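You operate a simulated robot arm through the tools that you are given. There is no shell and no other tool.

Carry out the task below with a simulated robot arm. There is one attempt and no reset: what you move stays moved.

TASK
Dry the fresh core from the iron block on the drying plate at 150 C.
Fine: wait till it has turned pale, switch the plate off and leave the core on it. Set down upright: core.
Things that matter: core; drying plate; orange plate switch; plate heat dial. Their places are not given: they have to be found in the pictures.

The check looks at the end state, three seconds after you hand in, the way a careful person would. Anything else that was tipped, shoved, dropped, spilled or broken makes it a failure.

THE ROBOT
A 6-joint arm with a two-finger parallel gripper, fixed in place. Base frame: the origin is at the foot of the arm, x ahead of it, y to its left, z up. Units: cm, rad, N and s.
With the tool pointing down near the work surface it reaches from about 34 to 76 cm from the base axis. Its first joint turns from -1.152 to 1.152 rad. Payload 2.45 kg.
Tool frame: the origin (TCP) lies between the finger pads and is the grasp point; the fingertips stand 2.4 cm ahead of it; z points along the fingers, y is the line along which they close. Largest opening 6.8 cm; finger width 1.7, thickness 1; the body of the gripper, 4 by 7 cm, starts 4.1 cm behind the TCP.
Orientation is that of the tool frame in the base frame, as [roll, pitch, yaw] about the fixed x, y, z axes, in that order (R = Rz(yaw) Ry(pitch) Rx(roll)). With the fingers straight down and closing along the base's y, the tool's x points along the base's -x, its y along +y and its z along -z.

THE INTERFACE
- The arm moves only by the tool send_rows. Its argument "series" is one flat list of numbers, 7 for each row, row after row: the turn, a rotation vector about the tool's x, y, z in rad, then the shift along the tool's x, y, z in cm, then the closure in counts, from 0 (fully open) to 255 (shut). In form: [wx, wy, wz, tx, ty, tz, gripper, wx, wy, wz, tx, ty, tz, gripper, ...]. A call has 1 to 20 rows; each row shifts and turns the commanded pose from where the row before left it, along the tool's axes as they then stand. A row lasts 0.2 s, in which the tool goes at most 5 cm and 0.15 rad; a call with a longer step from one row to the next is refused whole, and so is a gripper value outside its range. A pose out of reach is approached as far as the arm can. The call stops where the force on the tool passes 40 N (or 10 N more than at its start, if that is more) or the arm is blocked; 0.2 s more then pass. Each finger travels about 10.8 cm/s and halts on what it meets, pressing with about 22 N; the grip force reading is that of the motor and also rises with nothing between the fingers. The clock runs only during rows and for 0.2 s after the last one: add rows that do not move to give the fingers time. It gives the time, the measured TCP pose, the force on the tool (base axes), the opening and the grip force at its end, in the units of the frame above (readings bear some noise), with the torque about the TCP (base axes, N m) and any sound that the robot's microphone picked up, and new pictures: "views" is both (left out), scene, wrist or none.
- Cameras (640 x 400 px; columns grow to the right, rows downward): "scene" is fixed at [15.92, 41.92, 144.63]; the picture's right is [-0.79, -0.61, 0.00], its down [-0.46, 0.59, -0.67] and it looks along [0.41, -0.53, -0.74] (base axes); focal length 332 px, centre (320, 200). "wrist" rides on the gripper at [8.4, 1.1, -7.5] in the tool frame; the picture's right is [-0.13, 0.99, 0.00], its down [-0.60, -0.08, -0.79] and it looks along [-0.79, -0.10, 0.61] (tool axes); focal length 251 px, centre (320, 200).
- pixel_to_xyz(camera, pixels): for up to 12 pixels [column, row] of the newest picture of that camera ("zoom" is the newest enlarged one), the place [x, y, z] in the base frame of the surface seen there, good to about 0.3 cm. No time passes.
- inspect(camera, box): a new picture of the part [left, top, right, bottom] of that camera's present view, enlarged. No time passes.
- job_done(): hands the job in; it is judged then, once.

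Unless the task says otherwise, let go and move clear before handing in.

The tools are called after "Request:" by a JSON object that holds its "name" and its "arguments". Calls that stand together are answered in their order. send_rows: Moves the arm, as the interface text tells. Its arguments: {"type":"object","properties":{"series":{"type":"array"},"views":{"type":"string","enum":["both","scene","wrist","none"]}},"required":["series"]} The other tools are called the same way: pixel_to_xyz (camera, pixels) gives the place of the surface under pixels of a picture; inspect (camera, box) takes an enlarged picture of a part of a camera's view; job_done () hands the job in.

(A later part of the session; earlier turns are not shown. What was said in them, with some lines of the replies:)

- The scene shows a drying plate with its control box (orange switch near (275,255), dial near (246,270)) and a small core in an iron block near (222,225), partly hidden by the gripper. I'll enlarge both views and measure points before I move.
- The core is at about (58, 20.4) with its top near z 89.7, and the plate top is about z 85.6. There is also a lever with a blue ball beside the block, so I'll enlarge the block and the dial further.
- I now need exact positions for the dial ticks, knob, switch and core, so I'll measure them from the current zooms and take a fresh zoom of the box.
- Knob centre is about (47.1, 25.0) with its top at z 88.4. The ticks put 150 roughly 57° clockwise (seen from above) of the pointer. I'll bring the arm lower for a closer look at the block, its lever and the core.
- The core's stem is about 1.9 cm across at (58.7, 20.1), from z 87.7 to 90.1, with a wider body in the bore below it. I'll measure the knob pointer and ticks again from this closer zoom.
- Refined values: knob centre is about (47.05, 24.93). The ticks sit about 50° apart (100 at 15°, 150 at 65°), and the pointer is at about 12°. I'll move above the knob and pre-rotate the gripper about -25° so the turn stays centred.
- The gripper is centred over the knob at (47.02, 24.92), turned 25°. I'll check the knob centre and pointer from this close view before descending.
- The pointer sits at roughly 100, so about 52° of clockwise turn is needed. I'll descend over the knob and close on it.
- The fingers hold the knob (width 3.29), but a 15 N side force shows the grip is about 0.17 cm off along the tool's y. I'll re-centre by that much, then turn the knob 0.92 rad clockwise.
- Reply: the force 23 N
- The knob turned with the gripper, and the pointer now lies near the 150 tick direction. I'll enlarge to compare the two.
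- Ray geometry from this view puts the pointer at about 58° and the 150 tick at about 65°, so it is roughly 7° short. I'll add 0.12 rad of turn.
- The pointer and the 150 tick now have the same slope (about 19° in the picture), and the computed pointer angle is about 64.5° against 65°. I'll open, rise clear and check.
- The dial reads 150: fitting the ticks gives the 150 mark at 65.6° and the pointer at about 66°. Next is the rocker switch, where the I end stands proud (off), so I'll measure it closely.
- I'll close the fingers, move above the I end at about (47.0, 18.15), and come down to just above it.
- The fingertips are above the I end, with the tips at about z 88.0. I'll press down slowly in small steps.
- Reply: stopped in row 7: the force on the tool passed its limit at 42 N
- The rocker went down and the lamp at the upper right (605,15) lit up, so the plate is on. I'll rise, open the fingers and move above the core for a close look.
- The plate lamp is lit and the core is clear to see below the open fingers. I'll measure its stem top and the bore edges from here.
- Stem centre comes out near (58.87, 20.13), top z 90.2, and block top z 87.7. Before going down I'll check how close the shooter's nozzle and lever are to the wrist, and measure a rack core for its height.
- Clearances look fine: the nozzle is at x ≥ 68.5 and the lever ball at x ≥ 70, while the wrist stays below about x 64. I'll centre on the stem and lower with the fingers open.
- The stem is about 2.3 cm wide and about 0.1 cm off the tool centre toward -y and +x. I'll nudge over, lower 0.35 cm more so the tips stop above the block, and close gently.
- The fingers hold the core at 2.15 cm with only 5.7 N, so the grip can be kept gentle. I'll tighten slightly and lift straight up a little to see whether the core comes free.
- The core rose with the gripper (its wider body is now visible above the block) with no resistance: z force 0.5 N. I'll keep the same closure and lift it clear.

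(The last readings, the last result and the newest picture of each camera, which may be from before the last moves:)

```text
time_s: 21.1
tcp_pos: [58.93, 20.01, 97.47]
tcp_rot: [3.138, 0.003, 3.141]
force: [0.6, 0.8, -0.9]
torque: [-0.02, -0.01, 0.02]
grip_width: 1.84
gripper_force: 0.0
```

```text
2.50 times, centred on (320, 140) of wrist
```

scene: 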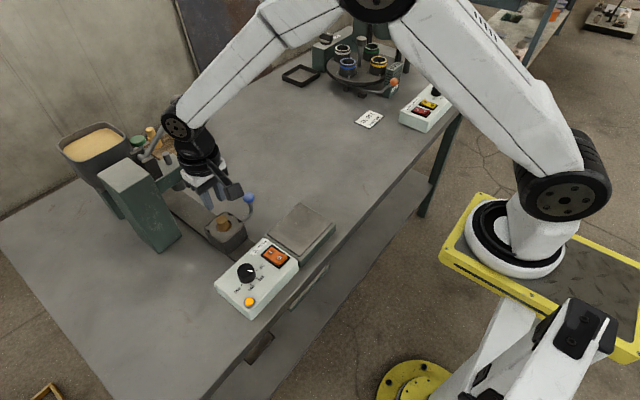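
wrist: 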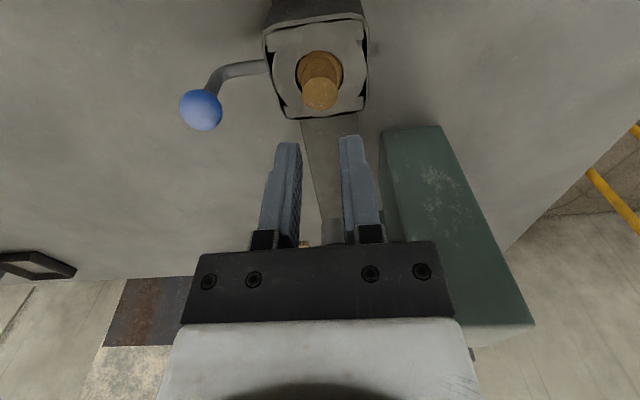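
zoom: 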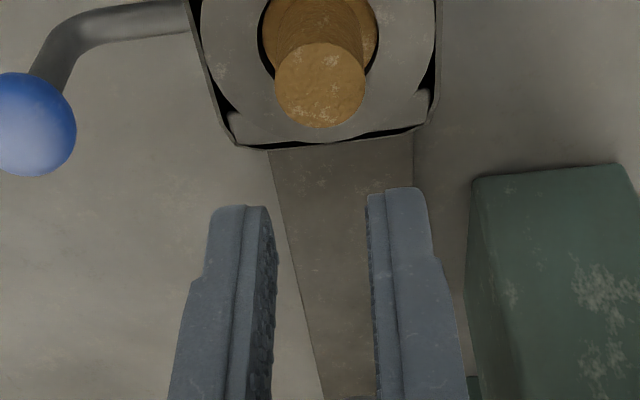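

The core slipped out during the lift: it stands in the block at wrist (320,95) and the grip is empty at 1.84 cm. I'll check whether it settled back fully and upright.

Request:
{"name": "pixel_to_xyz", "arguments": {"camera": "wrist", "pixels": [[320, 95], [303, 95], [337, 95], [320, 82], [320, 106], [320, 75], [302, 70], [292, 75], [285, 60], [355, 60], [305, 60], [318, 54]]}}

Request:
{"name": "inspect", "arguments": {"camera": "wrist", "box": [260, 20, 380, 125]}}

Request:
{"name": "inspect", "arguments": {"camera": "scene", "box": [195, 195, 265, 255]}}

```text
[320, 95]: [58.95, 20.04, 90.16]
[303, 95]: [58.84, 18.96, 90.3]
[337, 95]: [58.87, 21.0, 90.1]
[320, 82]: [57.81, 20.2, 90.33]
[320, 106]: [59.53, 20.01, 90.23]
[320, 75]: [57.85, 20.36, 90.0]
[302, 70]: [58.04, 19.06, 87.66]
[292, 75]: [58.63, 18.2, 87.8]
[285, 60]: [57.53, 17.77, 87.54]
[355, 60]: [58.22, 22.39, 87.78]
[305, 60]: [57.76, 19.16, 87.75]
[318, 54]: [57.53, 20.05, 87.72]
```

```text
3.81 times, centred on (320, 72) of wrist
```

zoom: 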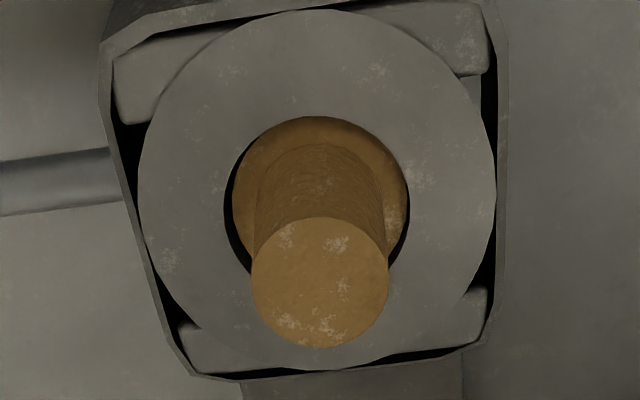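

```text
6.67 times, centred on (230, 225) of scene
```

zoom: 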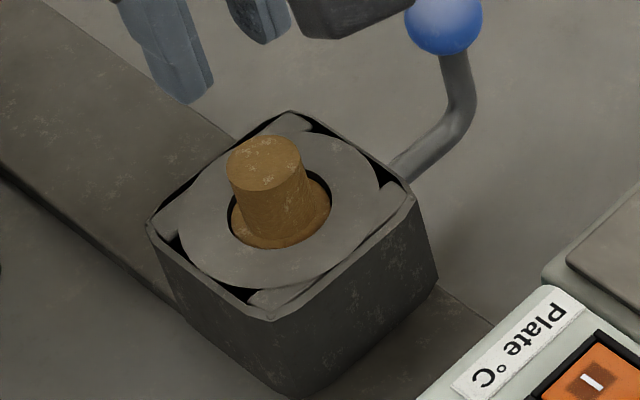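

The core is back at its original height (top z about 90.2), upright and intact, centred at about (58.9, 20.08). I'll go back down with the fingers open, grip more firmly, and lift in small steps so I can see where it slips.

Request:
{"name": "send_rows", "arguments": {"series": [0, 0, 0, 0, 0, 0, 100, 0, 0, 0, 0.03, 0.07, 0, 100, 0, 0, 0, 0, 0, 2.0, 100, 0, 0, 0, 0, 0, 2.0, 100, 0, 0, 0, 0, 0, 1.6, 100, 0, 0, 0, 0, 0, 1.0, 100, 0, 0, 0, 0, 0, 0.5, 100, 0, 0, 0, 0, 0, 0, 100, 0, 0, 0, 0, 0, 0, 100], "views": "wrist"}}

Request:
{"name": "inspect", "arguments": {"camera": "wrist", "box": [240, 100, 400, 240]}}

```text
time_s: 23.1
tcp_pos: [59.02, 20.01, 90.25]
tcp_rot: [3.141, 0.004, 3.141]
force: [0.3, -0.4, -0.2]
torque: [0.0, -0.03, 0.02]
grip_width: 4.14
gripper_force: 0.0
```

wrist: 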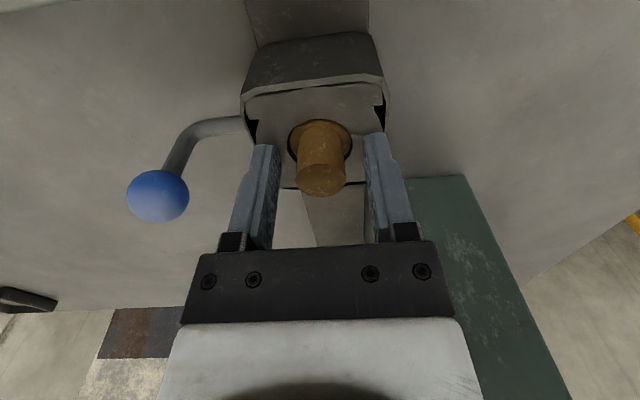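

```text
2.86 times, centred on (320, 170) of wrist
```

zoom: 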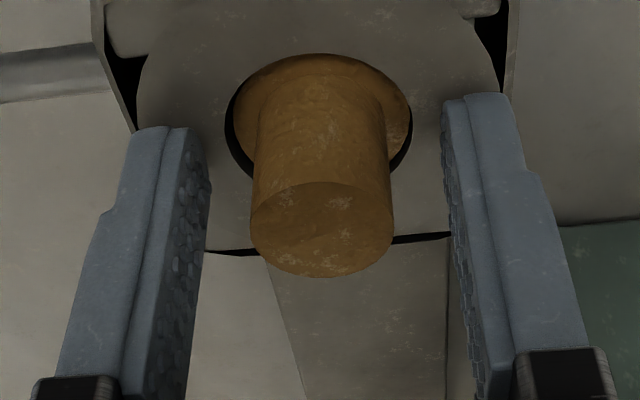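

The stem is now well centred between the fingers. I'll close more firmly than last time and lift in slow small steps.

Request:
{"name": "send_rows", "arguments": {"series": [0, 0, 0, 0, 0, 0, 165, 0, 0, 0, 0, 0, 0, 178, 0, 0, 0, 0, 0, 0, 188, 0, 0, 0, 0, 0, 0, 196, 0, 0, 0, 0, 0, 0, 196, 0, 0, 0, 0, 0, 0, 196], "views": "none"}}

Request:
{"name": "send_rows", "arguments": {"series": [0, 0, 0, 0, 0, -0.1, 196, 0, 0, 0, 0, 0, -0.15, 196, 0, 0, 0, 0, 0, -0.2, 196, 0, 0, 0, 0, 0, -0.2, 196, 0, 0, 0, 0, 0, -0.2, 196], "views": "wrist"}}

Request:
{"name": "inspect", "arguments": {"camera": "wrist", "box": [240, 100, 400, 240]}}

```text
time_s: 24.5
tcp_pos: [58.89, 20.08, 90.16]
tcp_rot: [3.14, 0.002, -3.14]
force: [0.2, -0.7, -0.3]
torque: [0.0, -0.04, -0.02]
grip_width: 2.07
gripper_force: 22.1
```

```text
time_s: 25.7
tcp_pos: [58.89, 20.03, 91.3]
tcp_rot: [3.14, 0.002, -3.141]
force: [-0.5, -1.5, -0.5]
torque: [0.0, 0.0, -0.01]
grip_width: 2.08
gripper_force: 22.3
```

wrist: 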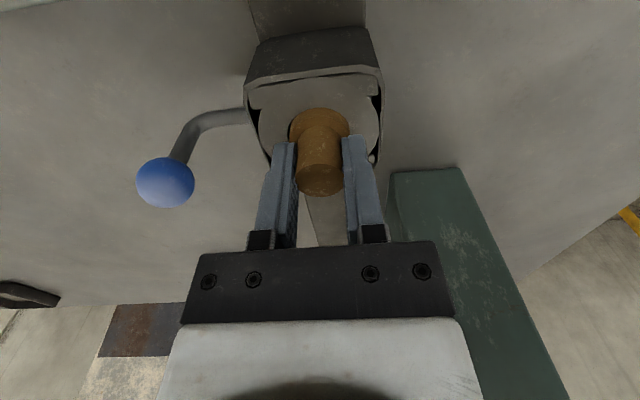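

```text
2.86 times, centred on (320, 170) of wrist
```

zoom: 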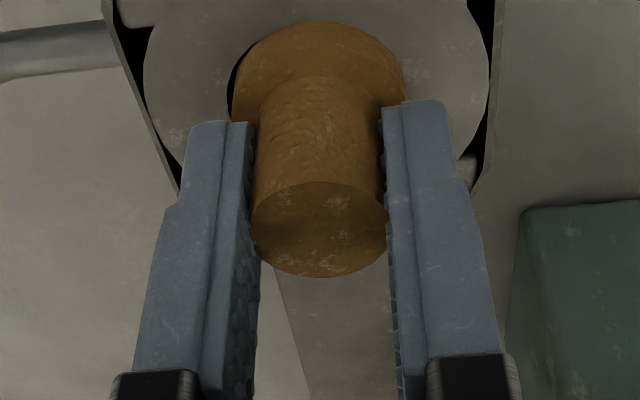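

The core has risen about 0.85 cm with the fingers, held at 2.08 cm with 22 N. I'll keep lifting slowly and check again.

Request:
{"name": "send_rows", "arguments": {"series": [0, 0, 0, 0, 0, -0.2, 196, 0, 0, 0, 0, 0, -0.2, 196, 0, 0, 0, 0, 0, -0.2, 196, 0, 0, 0, 0, 0, -0.2, 196], "views": "wrist"}}

Request:
{"name": "inspect", "arguments": {"camera": "wrist", "box": [240, 100, 400, 240]}}

```text
time_s: 26.7
tcp_pos: [58.79, 20.14, 92.01]
tcp_rot: [3.14, 0.001, -3.141]
force: [-0.1, 0.5, -0.5]
torque: [-0.01, 0.01, -0.01]
grip_width: 2.07
gripper_force: 22.1
```

wrist: 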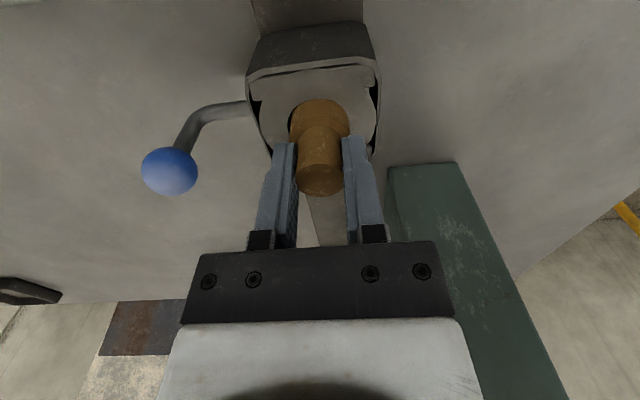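

```text
2.86 times, centred on (320, 170) of wrist
```

zoom: 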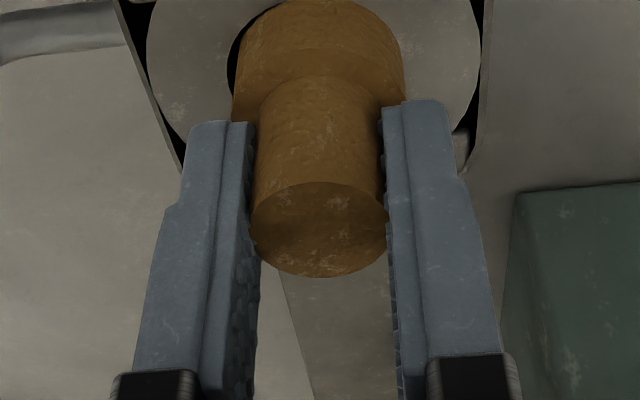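

It is still held at 1.65 cm of lift, with the wide body well exposed. I'll continue at the same slow rate.

Request:
{"name": "send_rows", "arguments": {"series": [0, 0, 0, 0, 0, -0.2, 196, 0, 0, 0, 0, 0, -0.2, 196, 0, 0, 0, 0, 0, -0.2, 196, 0, 0, 0, 0, 0, -0.2, 196, 0, 0, 0, 0, 0, -0.2, 196], "views": "wrist"}}

Request:
{"name": "inspect", "arguments": {"camera": "wrist", "box": [240, 80, 400, 220]}}

```text
time_s: 27.9
tcp_pos: [58.85, 20.29, 93.03]
tcp_rot: [3.141, 0.004, -3.141]
force: [-0.9, -0.2, -0.8]
torque: [0.0, -0.01, -0.01]
grip_width: 2.05
gripper_force: 21.9
```

wrist: 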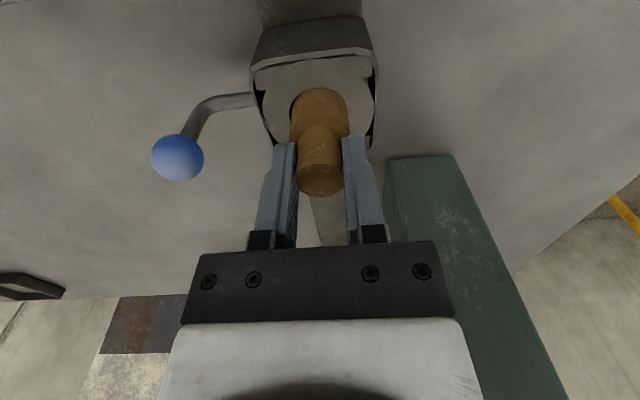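

```text
2.86 times, centred on (320, 150) of wrist
```

zoom: 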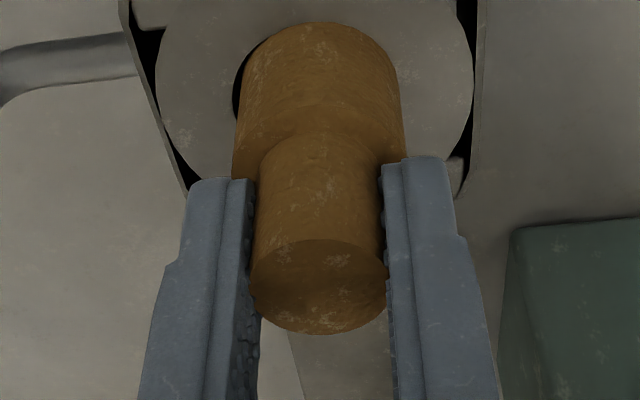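

Now 2.65 cm up and still firm in the grip. I'll keep going slowly for another 2.5 cm.

Request:
{"name": "send_rows", "arguments": {"series": [0, 0, 0, 0, 0, -0.2, 196, 0, 0, 0, 0, 0, -0.25, 196, 0, 0, 0, 0, 0, -0.25, 196, 0, 0, 0, 0, 0, -0.25, 196, 0, 0, 0, 0, 0, -0.25, 196, 0, 0, 0, 0, 0, -0.25, 196, 0, 0, 0, 0, 0, -0.25, 196, 0, 0, 0, 0, 0, -0.25, 196, 0, 0, 0, 0, 0, -0.25, 196, 0, 0, 0, 0, 0, -0.2, 196], "views": "both"}}

Request:
{"name": "inspect", "arguments": {"camera": "wrist", "box": [240, 60, 400, 200]}}

Request:
{"name": "inspect", "arguments": {"camera": "scene", "box": [170, 160, 290, 260]}}

```text
time_s: 30.1
tcp_pos: [59.07, 20.13, 95.34]
tcp_rot: [3.139, 0.002, -3.141]
force: [0.8, -0.5, 0.1]
torque: [0.01, 0.0, 0.01]
grip_width: 2.07
gripper_force: 22.3
```

scene: 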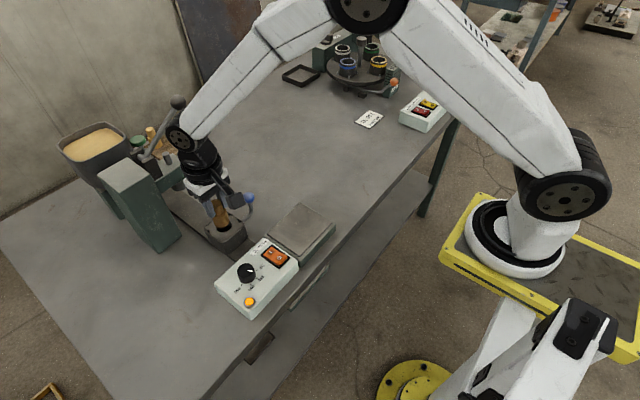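
wrist: 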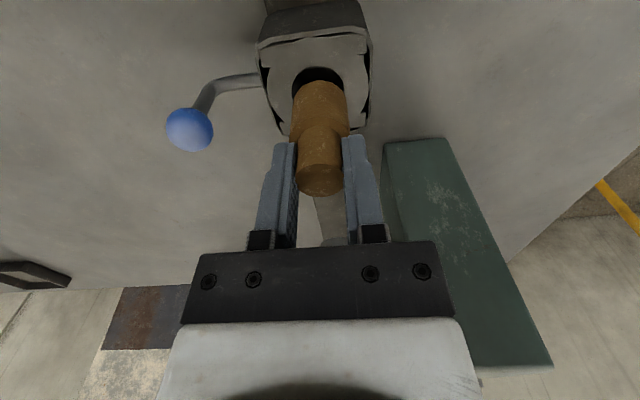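

```text
2.86 times, centred on (320, 130) of wrist
```

zoom: 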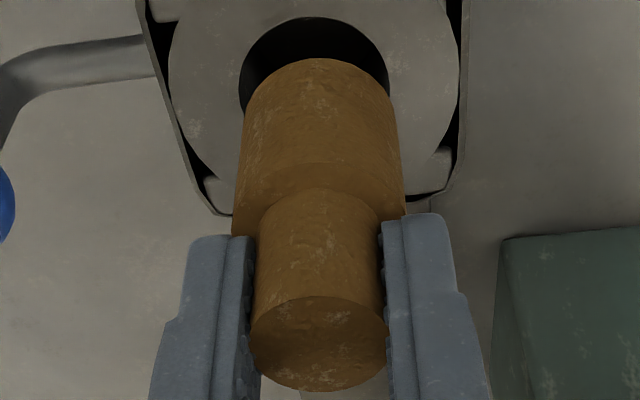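

```text
4.00 times, centred on (230, 210) of scene
```

zoom: 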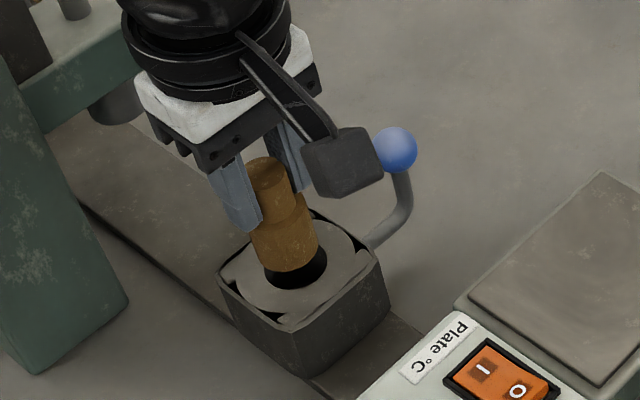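

The core is out of the bore, which now shows dark and empty below it. I'll measure how far its bottom hangs below the gripper.

Request:
{"name": "pixel_to_xyz", "arguments": {"camera": "zoom", "pixels": [[290, 266], [275, 266], [305, 262], [290, 240], [290, 215], [270, 170], [275, 195], [310, 225]]}}

Request:
{"name": "pixel_to_xyz", "arguments": {"camera": "wrist", "pixels": [[320, 82], [320, 86], [320, 95], [320, 110], [320, 125], [320, 140], [300, 90], [340, 90], [320, 175]]}}

```text
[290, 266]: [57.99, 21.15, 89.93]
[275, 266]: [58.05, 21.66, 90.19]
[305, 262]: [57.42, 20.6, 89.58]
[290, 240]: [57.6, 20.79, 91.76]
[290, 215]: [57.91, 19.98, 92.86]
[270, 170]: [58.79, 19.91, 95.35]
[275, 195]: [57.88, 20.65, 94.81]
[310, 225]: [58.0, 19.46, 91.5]
```

```text
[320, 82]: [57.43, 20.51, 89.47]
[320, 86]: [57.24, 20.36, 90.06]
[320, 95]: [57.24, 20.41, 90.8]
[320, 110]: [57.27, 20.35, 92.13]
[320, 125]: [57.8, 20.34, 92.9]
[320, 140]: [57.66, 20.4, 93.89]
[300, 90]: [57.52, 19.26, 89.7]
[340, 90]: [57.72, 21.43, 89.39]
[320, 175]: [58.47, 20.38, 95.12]
```

The core's bottom hangs about 5.95 cm below the TCP (z ≈ 89.4 now), and its body is about 3.3 cm tall. I'll measure the plate's corners to choose the set-down point.

Request:
{"name": "pixel_to_xyz", "arguments": {"camera": "scene", "pixels": [[300, 205], [330, 222], [298, 251], [270, 234], [302, 228], [290, 220], [315, 235], [285, 243], [316, 213]]}}

Request:
{"name": "inspect", "arguments": {"camera": "scene", "box": [260, 190, 345, 265]}}

```text
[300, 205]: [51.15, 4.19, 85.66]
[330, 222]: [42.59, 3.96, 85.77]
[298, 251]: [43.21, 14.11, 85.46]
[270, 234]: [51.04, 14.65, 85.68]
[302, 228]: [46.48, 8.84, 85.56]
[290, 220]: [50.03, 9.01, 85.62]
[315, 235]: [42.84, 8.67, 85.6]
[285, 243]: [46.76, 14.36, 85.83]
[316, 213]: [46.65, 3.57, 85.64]
```

```text
5.33 times, centred on (302, 228) of scene
```

zoom: 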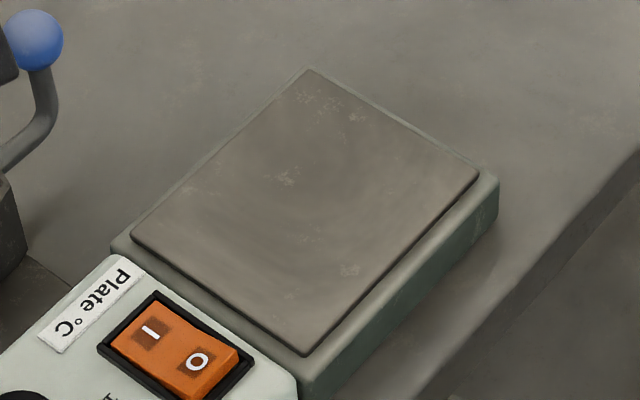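

The plate top spans x 42–51.5 and y 3.5–14.5 at z 85.65, with its centre at about (46.8, 9.0). I'll raise the core slowly a bit more, then carry it diagonally toward the plate at a gentle pace.

Request:
{"name": "send_rows", "arguments": {"series": [0, 0, 0, 0, 0, -0.2, 200, 0, 0, 0, 0, 0, -0.3, 200, 0, 0, 0, 0, 0, -0.3, 200, 0, 0, 0, 0, 0, -0.3, 200, 0, 0, 0, 0, 0, -0.2, 200, 0, 0, 0, 0.221, -0.203, 0, 200, 0, 0, 0, 0.368, -0.338, 0, 200, 0, 0, 0, 0.516, -0.473, 0, 200, 0, 0, 0, 0.516, -0.473, 0, 200, 0, 0, 0, 0.516, -0.473, 0, 200, 0, 0, 0, 0.516, -0.473, 0, 200, 0, 0, 0, 0.516, -0.473, 0, 200, 0, 0, 0, 0.516, -0.473, 0, 200, 0, 0, 0, 0.516, -0.473, 0, 200, 0, 0, 0, 0.516, -0.473, 0, 200, 0, 0, 0, 0.516, -0.473, 0, 200, 0, 0, 0, 0.368, -0.338, 0, 200, 0, 0, 0, 0.221, -0.203, 0, 200], "views": "both"}}

Request:
{"name": "inspect", "arguments": {"camera": "scene", "box": [190, 140, 330, 260]}}

```text
time_s: 33.9
tcp_pos: [53.06, 14.85, 96.75]
tcp_rot: [3.139, 0.002, -3.141]
force: [0.1, -1.0, 0.0]
torque: [0.01, 0.0, 0.04]
grip_width: 2.07
gripper_force: 22.2
```

scene: 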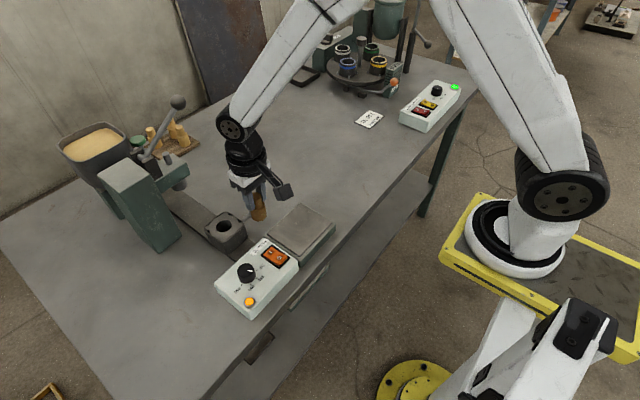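
wrist: 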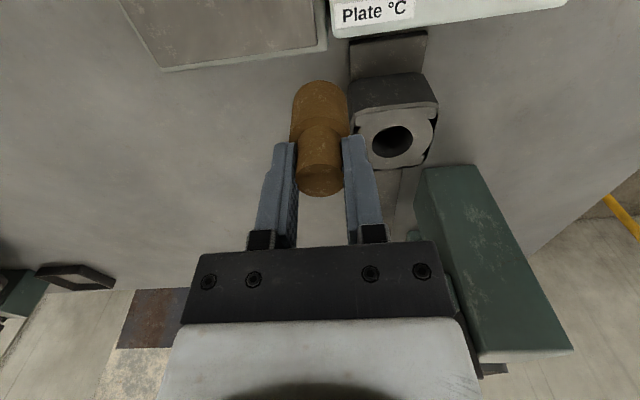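

```text
3.33 times, centred on (260, 200) of scene
```

zoom: 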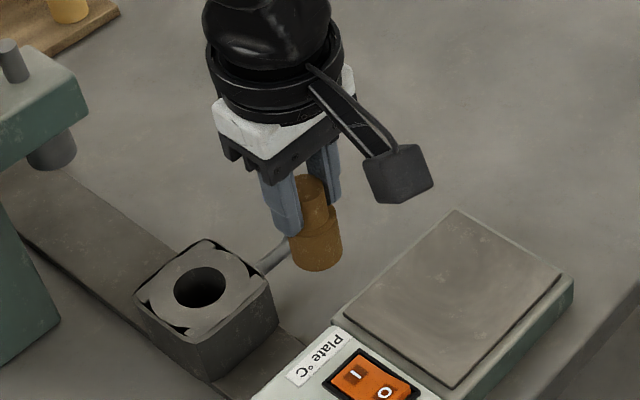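

The core is held securely and upright, and the block is in its original place with an empty bore. I'll carry it on to above the plate centre.

Request:
{"name": "send_rows", "arguments": {"series": [0, 0, 0, 0.22, -0.204, 0, 200, 0, 0, 0, 0.366, -0.34, 0, 200, 0, 0, 0, 0.513, -0.476, 0, 200, 0, 0, 0, 0.513, -0.476, 0, 200, 0, 0, 0, 0.513, -0.476, 0, 200, 0, 0, 0, 0.513, -0.476, 0, 200, 0, 0, 0, 0.513, -0.476, 0, 200, 0, 0, 0, 0.513, -0.476, 0, 200, 0, 0, 0, 0.513, -0.476, 0, 200, 0, 0, 0, 0.513, -0.476, 0, 200, 0, 0, 0, 0.513, -0.476, 0, 200, 0, 0, 0, 0.513, -0.476, 0, 200, 0, 0, 0, 0.366, -0.34, 0, 200, 0, 0, 0, 0.198, -0.184, 0, 200, 0, 0, 0, 0, 0, 0, 200], "views": "both"}}

Request:
{"name": "inspect", "arguments": {"camera": "scene", "box": [220, 160, 360, 280]}}

Request:
{"name": "inspect", "arguments": {"camera": "wrist", "box": [240, 60, 400, 200]}}

```text
time_s: 37.1
tcp_pos: [46.74, 8.97, 96.74]
tcp_rot: [3.139, 0.005, -3.141]
force: [-0.5, -0.2, 0.2]
torque: [0.02, -0.01, -0.01]
grip_width: 2.08
gripper_force: 21.9
```

scene: 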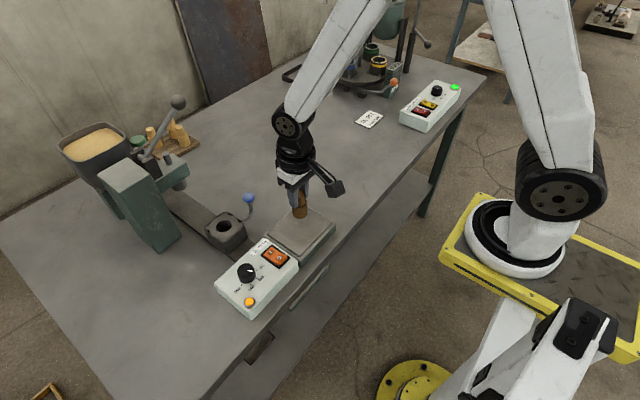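
wrist: 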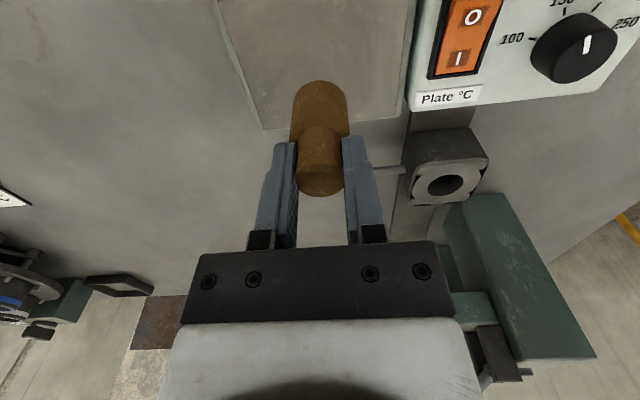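

```text
3.33 times, centred on (290, 220) of scene
```

zoom: 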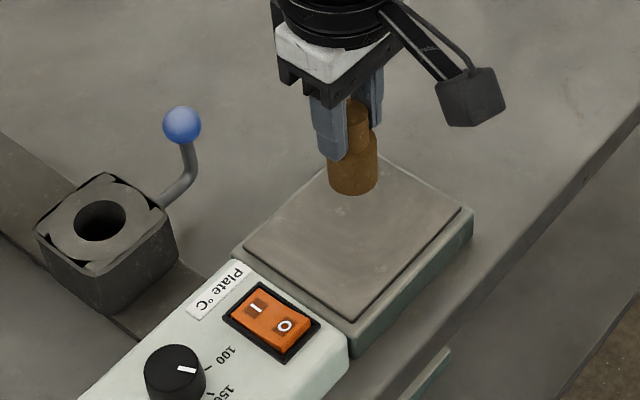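

```text
2.86 times, centred on (320, 130) of wrist
```

zoom: 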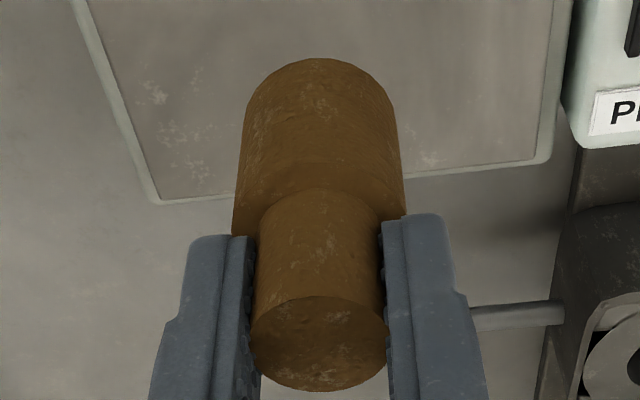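

The core hangs above the plate centre. I'll measure its bottom height once more before lowering.

Request:
{"name": "pixel_to_xyz", "arguments": {"camera": "zoom", "pixels": [[318, 63], [318, 72], [290, 70], [350, 72], [318, 100]]}}

Request:
{"name": "pixel_to_xyz", "arguments": {"camera": "scene", "pixels": [[300, 216], [299, 215], [303, 216], [300, 210], [300, 204]]}}

```text
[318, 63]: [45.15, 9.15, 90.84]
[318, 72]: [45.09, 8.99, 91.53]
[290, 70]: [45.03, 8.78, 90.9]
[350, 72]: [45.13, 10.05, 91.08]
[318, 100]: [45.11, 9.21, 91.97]
```

```text
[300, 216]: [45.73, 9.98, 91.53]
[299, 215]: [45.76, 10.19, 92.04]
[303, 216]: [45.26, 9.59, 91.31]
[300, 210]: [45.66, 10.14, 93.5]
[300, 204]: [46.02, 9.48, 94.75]
```

The bottom is 6.0 cm below the TCP, so contact should come at about TCP z 91.65. I'll lower gently to just above the plate.

Request:
{"name": "send_rows", "arguments": {"series": [0, 0, 0, 0, 0, 0.2, 200, 0, 0, 0, 0, 0, 0.4, 200, 0, 0, 0, 0, 0, 0.4, 200, 0, 0, 0, 0, 0, 0.4, 200, 0, 0, 0, 0, 0, 0.4, 200, 0, 0, 0, 0, 0, 0.4, 200, 0, 0, 0, 0, 0, 0.4, 200, 0, 0, 0, 0, 0, 0.4, 200, 0, 0, 0, 0, 0, 0.4, 200, 0, 0, 0, 0, 0, 0.4, 200, 0, 0, 0, 0, 0, 0.3, 200, 0, 0, 0, 0, 0, 0.2, 200, 0, 0, 0, 0, 0, 0, 200], "views": "both"}}

Request:
{"name": "inspect", "arguments": {"camera": "scene", "box": [260, 170, 350, 260]}}

Request:
{"name": "inspect", "arguments": {"camera": "wrist", "box": [240, 60, 400, 200]}}

```text
time_s: 39.9
tcp_pos: [46.8, 8.98, 92.21]
tcp_rot: [3.14, 0.004, 3.14]
force: [-0.1, 0.5, -0.4]
torque: [0.01, 0.0, -0.01]
grip_width: 2.06
gripper_force: 22.4
```

scene: 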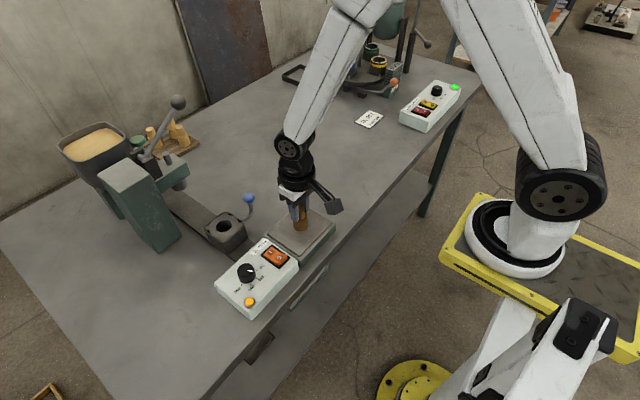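
wrist: 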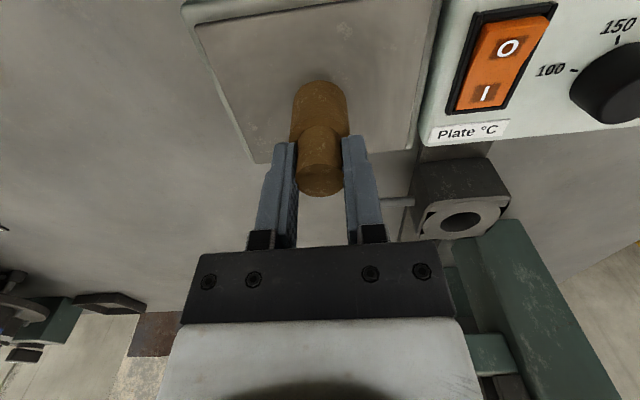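

```text
4.44 times, centred on (305, 215) of scene
```

zoom: 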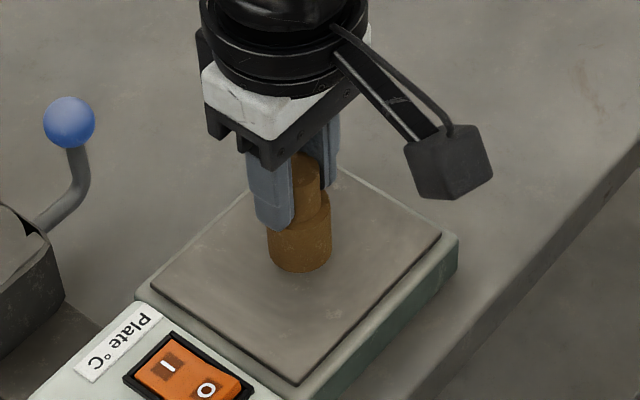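

```text
2.86 times, centred on (320, 130) of wrist
```

zoom: 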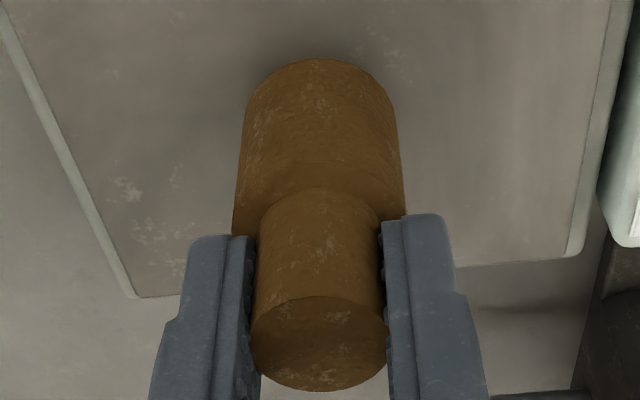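

The core is still firm at TCP z 92.2, about 0.5 cm above the plate. I'll go down in 0.1 cm steps watching the force.

Request:
{"name": "send_rows", "arguments": {"series": [0, 0, 0, 0, 0, 0.1, 200, 0, 0, 0, 0, 0, 0.1, 200, 0, 0, 0, 0, 0, 0.1, 200, 0, 0, 0, 0, 0, 0, 200], "views": "none"}}

Request:
{"name": "send_rows", "arguments": {"series": [0, 0, 0, 0, 0, 0.08, 200, 0, 0, 0, 0, 0, 0.08, 200, 0, 0, 0, 0, 0, 0, 200], "views": "wrist"}}

```text
time_s: 40.9
tcp_pos: [46.89, 9.01, 92.05]
tcp_rot: [3.141, 0.003, -3.141]
force: [0.2, -0.7, 0.5]
torque: [0.0, -0.01, -0.02]
grip_width: 2.07
gripper_force: 21.9
```

```text
time_s: 41.7
tcp_pos: [46.78, 8.93, 91.96]
tcp_rot: [3.139, 0.005, 3.141]
force: [-0.1, -0.1, -0.2]
torque: [0.01, 0.03, -0.01]
grip_width: 2.08
gripper_force: 22.1
```

wrist: 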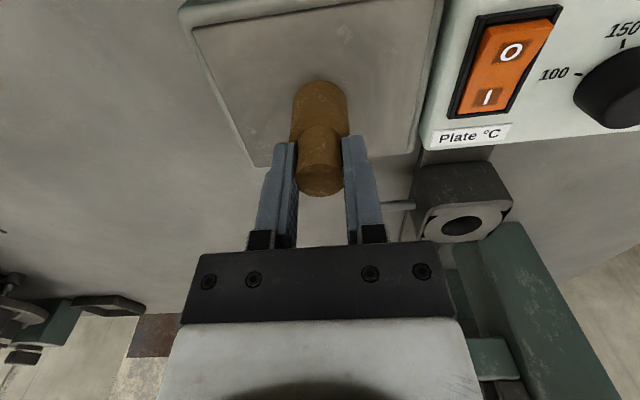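

No contact yet at TCP z of about 91.95. I'll continue with small steps.

Request:
{"name": "send_rows", "arguments": {"series": [0, 0, 0, 0, 0, 0.07, 200, 0, 0, 0, 0, 0, 0.07, 200, 0, 0, 0, 0, 0, 0, 200], "views": "none"}}

Request:
{"name": "send_rows", "arguments": {"series": [0, 0, 0, 0, 0, 0.06, 200, 0, 0, 0, 0, 0, 0.06, 200, 0, 0, 0, 0, 0, 0, 200], "views": "wrist"}}

Request:
{"name": "inspect", "arguments": {"camera": "wrist", "box": [260, 60, 380, 150]}}

Request:
{"name": "inspect", "arguments": {"camera": "scene", "box": [270, 190, 330, 250]}}

```text
time_s: 42.5
tcp_pos: [46.85, 8.92, 91.73]
tcp_rot: [3.141, 0.004, 3.141]
force: [0.1, 0.3, -0.9]
torque: [0.0, 0.0, 0.0]
grip_width: 2.06
gripper_force: 21.5
```

```text
time_s: 43.3
tcp_pos: [46.78, 8.97, 91.71]
tcp_rot: [3.14, 0.003, -3.142]
force: [-1.9, -1.4, 3.9]
torque: [-0.06, 0.1, 0.0]
grip_width: 2.05
gripper_force: 22.5
```

wrist: 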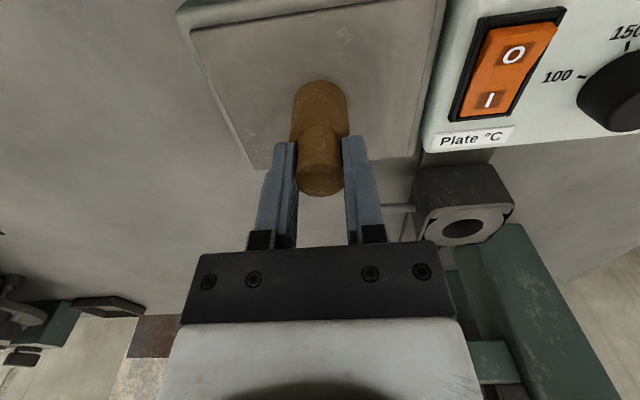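

```text
4.44 times, centred on (320, 105) of wrist
```

zoom: 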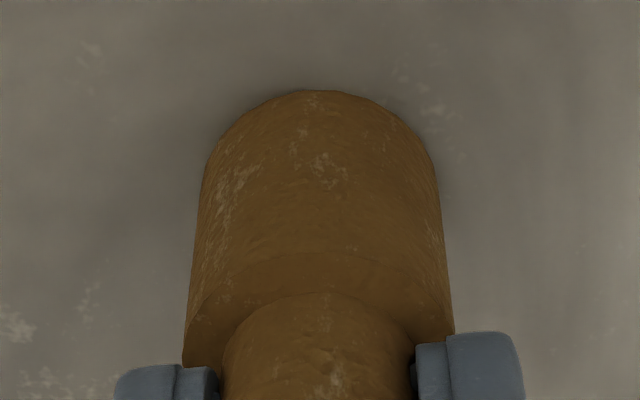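

```text
6.67 times, centred on (300, 220) of scene
```

zoom: 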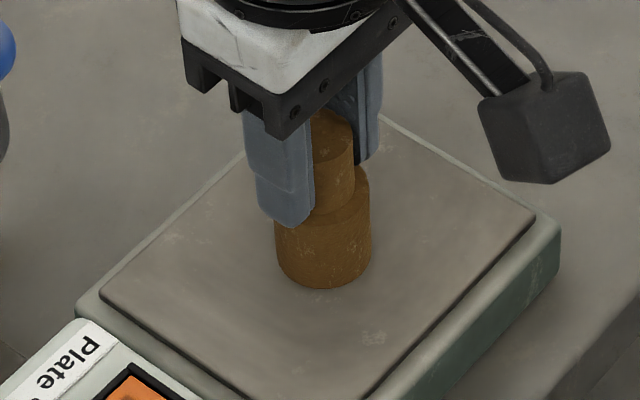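

Contact: z force rose to 3.9 N at TCP z 91.7. The core stands on the plate, so I'll open the fingers gradually so it settles without a jerk.

Request:
{"name": "send_rows", "arguments": {"series": [0, 0, 0, 0, 0, 0, 188, 0, 0, 0, 0, 0, 0, 182, 0, 0, 0, 0, 0, 0, 178, 0, 0, 0, 0, 0, 0, 175, 0, 0, 0, 0, 0, 0, 172, 0, 0, 0, 0, 0, 0, 168, 0, 0, 0, 0, 0, 0, 160, 0, 0, 0, 0, 0, 0, 145, 0, 0, 0, 0, 0, 0, 120, 0, 0, 0, 0, 0, 0, 100, 0, 0, 0, 0, 0, 0, 100], "views": "both"}}

Request:
{"name": "inspect", "arguments": {"camera": "wrist", "box": [240, 60, 400, 200]}}

Request:
{"name": "inspect", "arguments": {"camera": "scene", "box": [270, 190, 330, 250]}}

```text
time_s: 45.7
tcp_pos: [46.84, 8.9, 91.54]
tcp_rot: [3.138, 0.004, -3.14]
force: [-0.6, 0.7, -0.2]
torque: [-0.02, -0.01, -0.02]
grip_width: 4.11
gripper_force: 0.2
```

scene: 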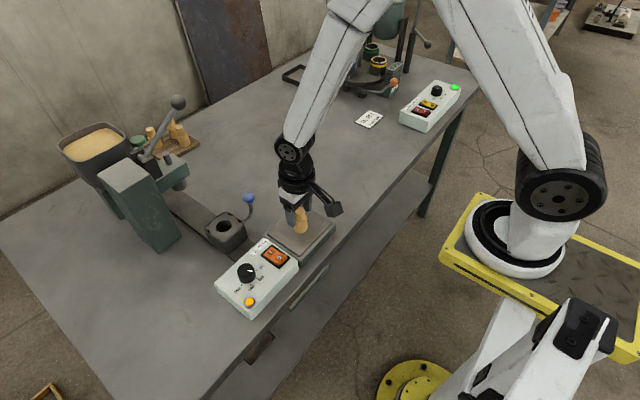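
wrist: 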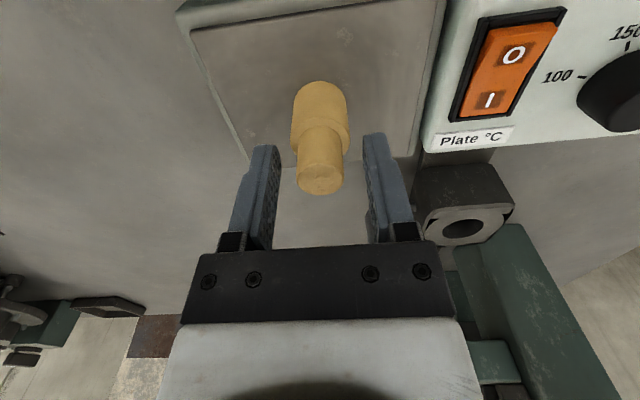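

```text
2.86 times, centred on (320, 130) of wrist
```

zoom: 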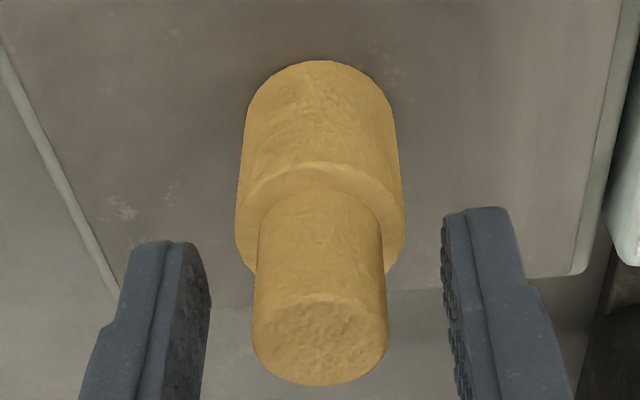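

```text
6.67 times, centred on (300, 220) of scene
```

zoom: 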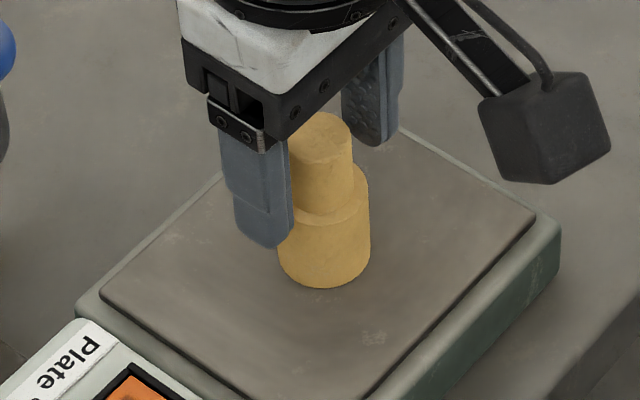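

The core has already turned pale, like the dry ones on the rack, and stands upright on the plate. I'll rise clear, close the fingers, and go press the O end of the switch at about (44.15, 18.15).

Request:
{"name": "send_rows", "arguments": {"series": [0, 0, 0, 0, 0, -1.5, 100, 0, 0, 0, 0, 0, -2.0, 100, 0, 0, 0, 0, 0, -2.0, 100, 0, 0, 0, 0.89, 3.067, 0, 180, 0, 0, 0, 0.89, 3.067, 0, 255, 0, 0, 0, 0.89, 3.067, 0, 255, 0, 0, 0, 0, 0, 2.4, 255, 0, 0, 0, 0, 0, 2.4, 255, 0, 0, 0, 0, 0, 1.7, 255, 0, 0, 0, 0, 0, 0, 255], "views": "both"}}

```text
time_s: 47.9
tcp_pos: [44.11, 18.17, 90.78]
tcp_rot: [3.139, 0.002, 3.141]
force: [-0.2, 0.5, -0.1]
torque: [-0.04, -0.03, 0.04]
grip_width: 0.0
gripper_force: 21.9
```

scene: 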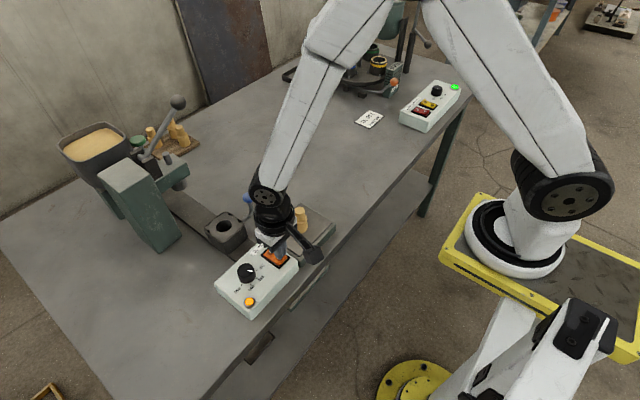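
wrist: 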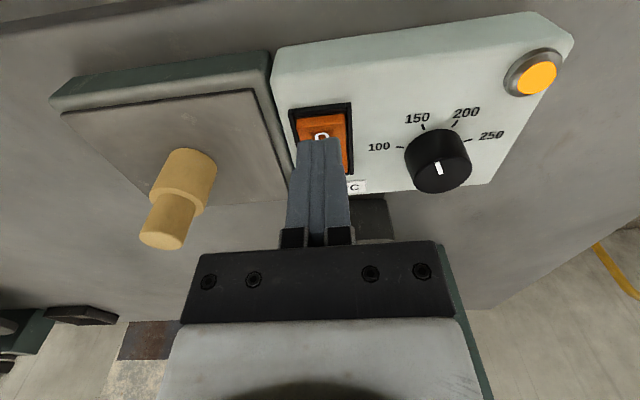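

The closed fingertips are right above the O end, and the core stands on the plate undisturbed. I'll press down in small steps.

Request:
{"name": "send_rows", "arguments": {"series": [0, 0, 0, 0, 0, 0.4, 255, 0, 0, 0, 0, 0, 0.4, 255, 0, 0, 0, 0, 0, 0.2, 255, 0, 0, 0, 0, 0, 0.2, 255, 0, 0, 0, 0, 0, 0.15, 255, 0, 0, 0, 0, 0, 0.15, 255, 0, 0, 0, 0, 0, 0.15, 255, 0, 0, 0, 0, 0, 0.15, 255, 0, 0, 0, 0, 0, 0.15, 255], "views": "wrist"}}

```text
time_s: 49.7
tcp_pos: [44.09, 18.17, 89.24]
tcp_rot: [3.139, 0.003, 3.141]
force: [-4.2, -2.6, 10.7]
torque: [-0.07, -0.01, -0.05]
grip_width: 0.0
gripper_force: 22.3
stopped in row 8: the force on the tool passed its limit at 46 N (the readings are from after the stop); the commanded pose is now the measured one
```

wrist: 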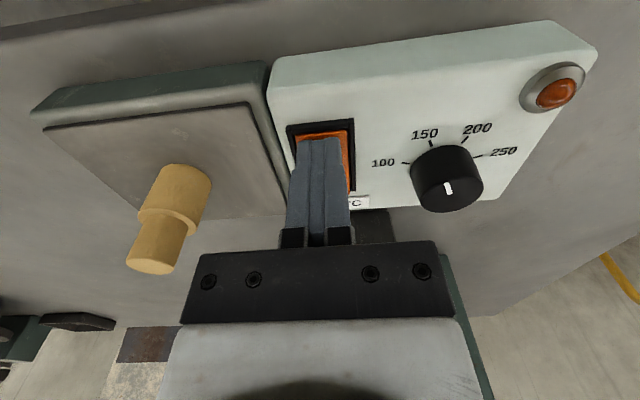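

The lamp went dark again, so the plate is off. I'll rise clear and move to a spot where the wrist camera sees the box, the dial and the core.

Request:
{"name": "send_rows", "arguments": {"series": [0, 0, 0, 0, 0, -2.5, 255, 0, 0, 0, 0, 0, -3.0, 255, 0, 0, 0, 0, 0, -3.0, 255, 0, 0, 0, 0.5, 2.2, -1.0, 255, 0, 0, 0, 0.5, 2.2, -1.0, 255, 0, 0, 0, 0, 0, 0, 120, 0, 0, 0, 0, 0, 0, 120], "views": "both"}}

Request:
{"name": "inspect", "arguments": {"camera": "wrist", "box": [230, 0, 430, 140]}}

Request:
{"name": "inspect", "arguments": {"camera": "scene", "box": [200, 185, 345, 325]}}

```text
time_s: 51.3
tcp_pos: [43.32, 22.63, 99.65]
tcp_rot: [3.139, 0.004, -3.141]
force: [-0.3, -0.2, -0.2]
torque: [0.01, 0.0, 0.02]
grip_width: 3.59
gripper_force: 0.0
```

scene: 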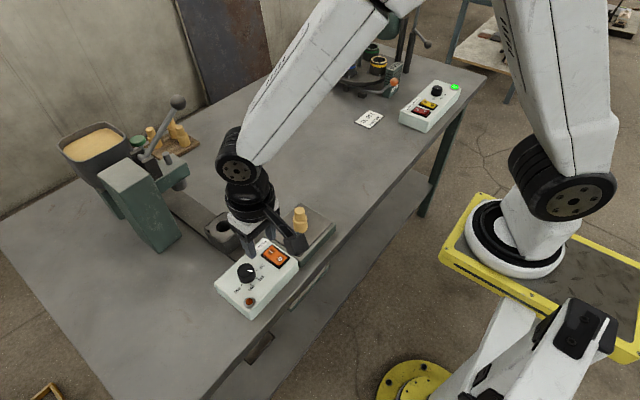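
wrist: 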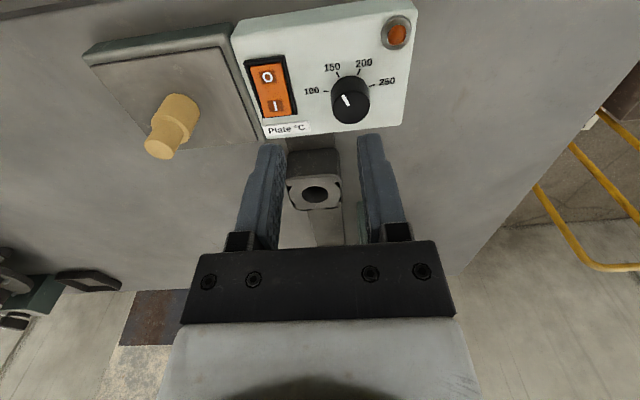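

```text
2.86 times, centred on (330, 70) of wrist
```

zoom: 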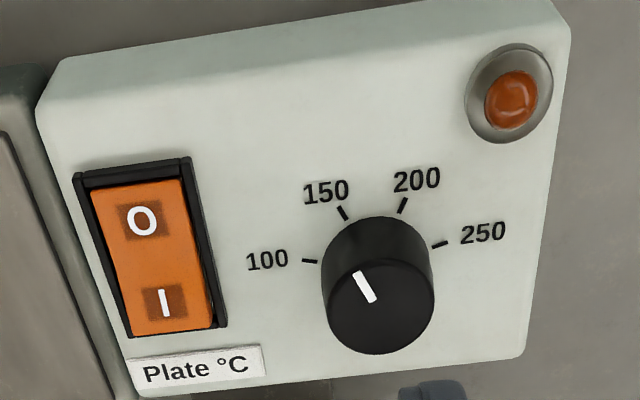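

```text
2.86 times, centred on (272, 255) of scene
```

zoom: 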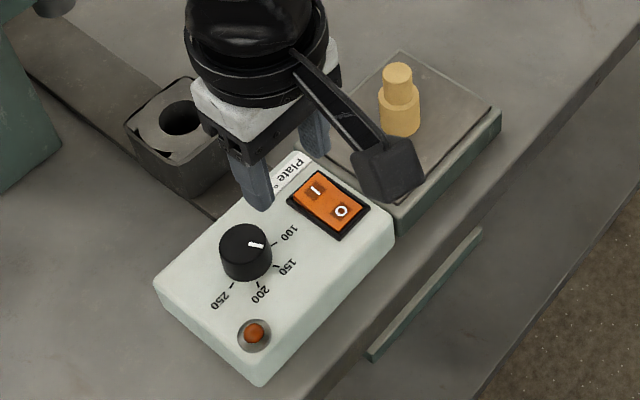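

Lamp dark, switch at O (I end raised), core pale and upright on the plate. I'll take one closer view of the dial to confirm 150, and of the core.

Request:
{"name": "inspect", "arguments": {"camera": "wrist", "box": [305, 55, 401, 130]}}

Request:
{"name": "inspect", "arguments": {"camera": "wrist", "box": [80, 25, 280, 175]}}

```text
5.33 times, centred on (353, 92) of wrist
```

zoom: 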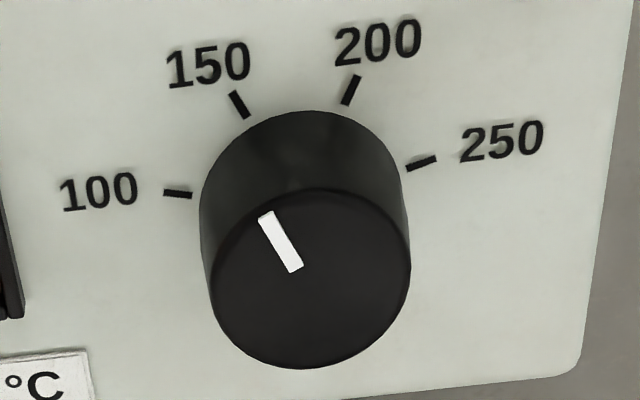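

```text
2.67 times, centred on (180, 100) of wrist
```

zoom: 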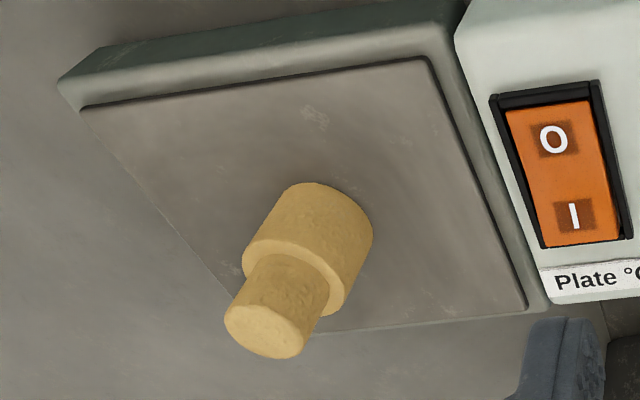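

The pointer (66.7°) and the 150 tick (66.6°) line up, the switch is at O, and the core stands upright and pale. I'll move well clear and take a final look.

Request:
{"name": "send_rows", "arguments": {"series": [0, 0, 0, 0, 0, -3.5, 120, 0, 0, 0, 0, 0, -3.5, 120, 0, 0, 0, 0, 1.5, -3.5, 120, 0, 0, 0, 1.0, 1.5, -3.5, 120, 0, 0, 0, 1.0, 1.5, -3.0, 120, 0, 0, 0, 0, 0, 0, 120, 0, 0, 0, 0, 0, 0, 120], "views": "both"}}

Request:
{"name": "inspect", "arguments": {"camera": "scene", "box": [190, 175, 345, 325]}}

Request:
{"name": "inspect", "arguments": {"camera": "wrist", "box": [130, 20, 350, 240]}}

```text
time_s: 52.9
tcp_pos: [41.37, 27.01, 116.83]
tcp_rot: [3.139, 0.006, 3.141]
force: [0.2, 0.4, -0.4]
torque: [-0.08, -0.01, -0.03]
grip_width: 3.57
gripper_force: 0.1
```

scene: 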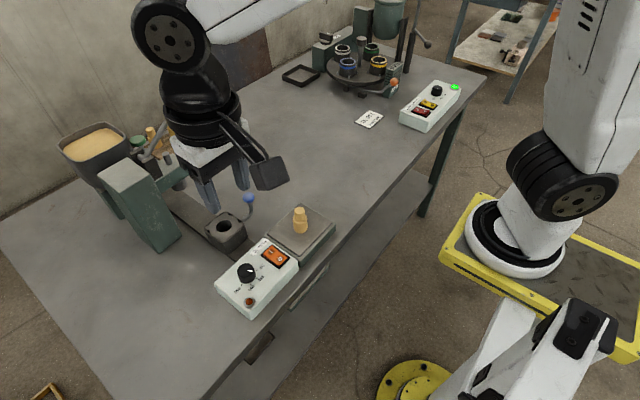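
wrist: 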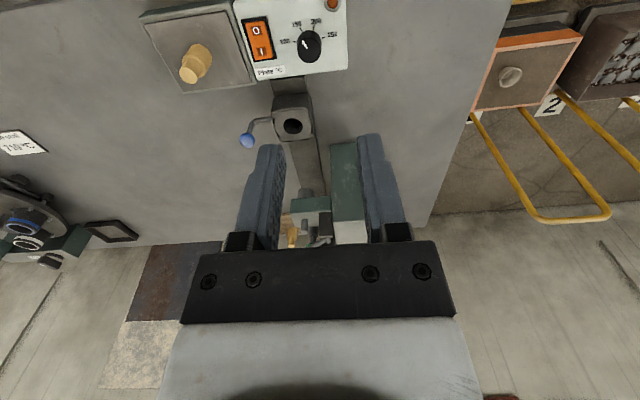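

```text
2.67 times, centred on (268, 250) of scene
```

zoom: 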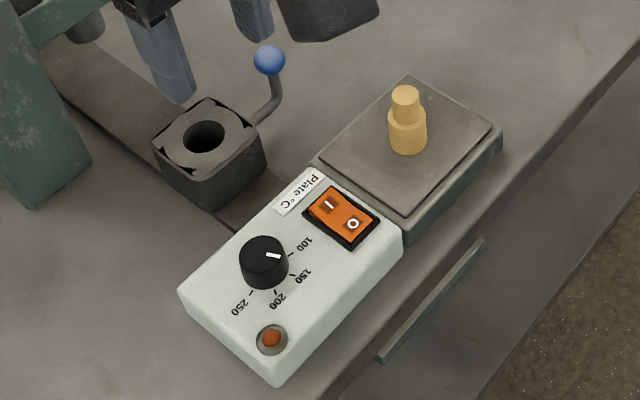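

```text
1.82 times, centred on (240, 130) of wrist
```

zoom: 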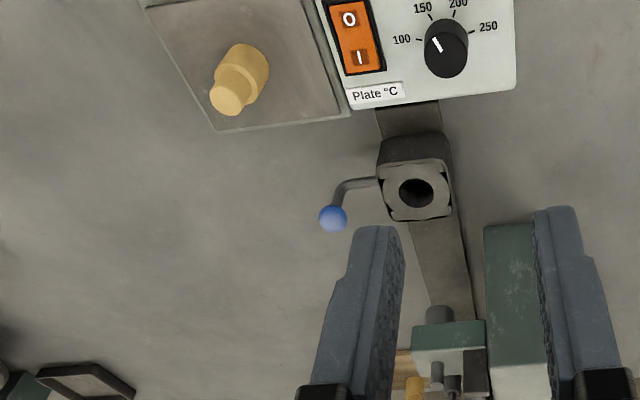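

The final pictures show the core pale and upright on the plate at scene (300,220). The switch is at O with the lamp dark, the dial points at 150, and the block and everything else are where they were. The gripper is open and clear, so I'm handing in.

Request:
{"name": "job_done", "arguments": {}}

```text
The job is handed in.
```

The core is dried and standing upright on the drying plate. It has turned pale, the plate is switched off with its lamp dark, and the dial reads 150 C.

- **Slip while lifting:** on the first lift the core slipped from the fingers and dropped less than a centimetre or two back into the block. I saw no damage in close-up pictures. I gripped it more firmly and lifted it out slowly the second time.
- **Drying:** I switched the plate on before fetching the core. The core turned pale within a few seconds of touching the plate, and I switched off about four seconds after that.
- **Surroundings:** the iron block and its lever look to be where they were, and I saw nothing else moved. The gripper is open and well clear of the bench.
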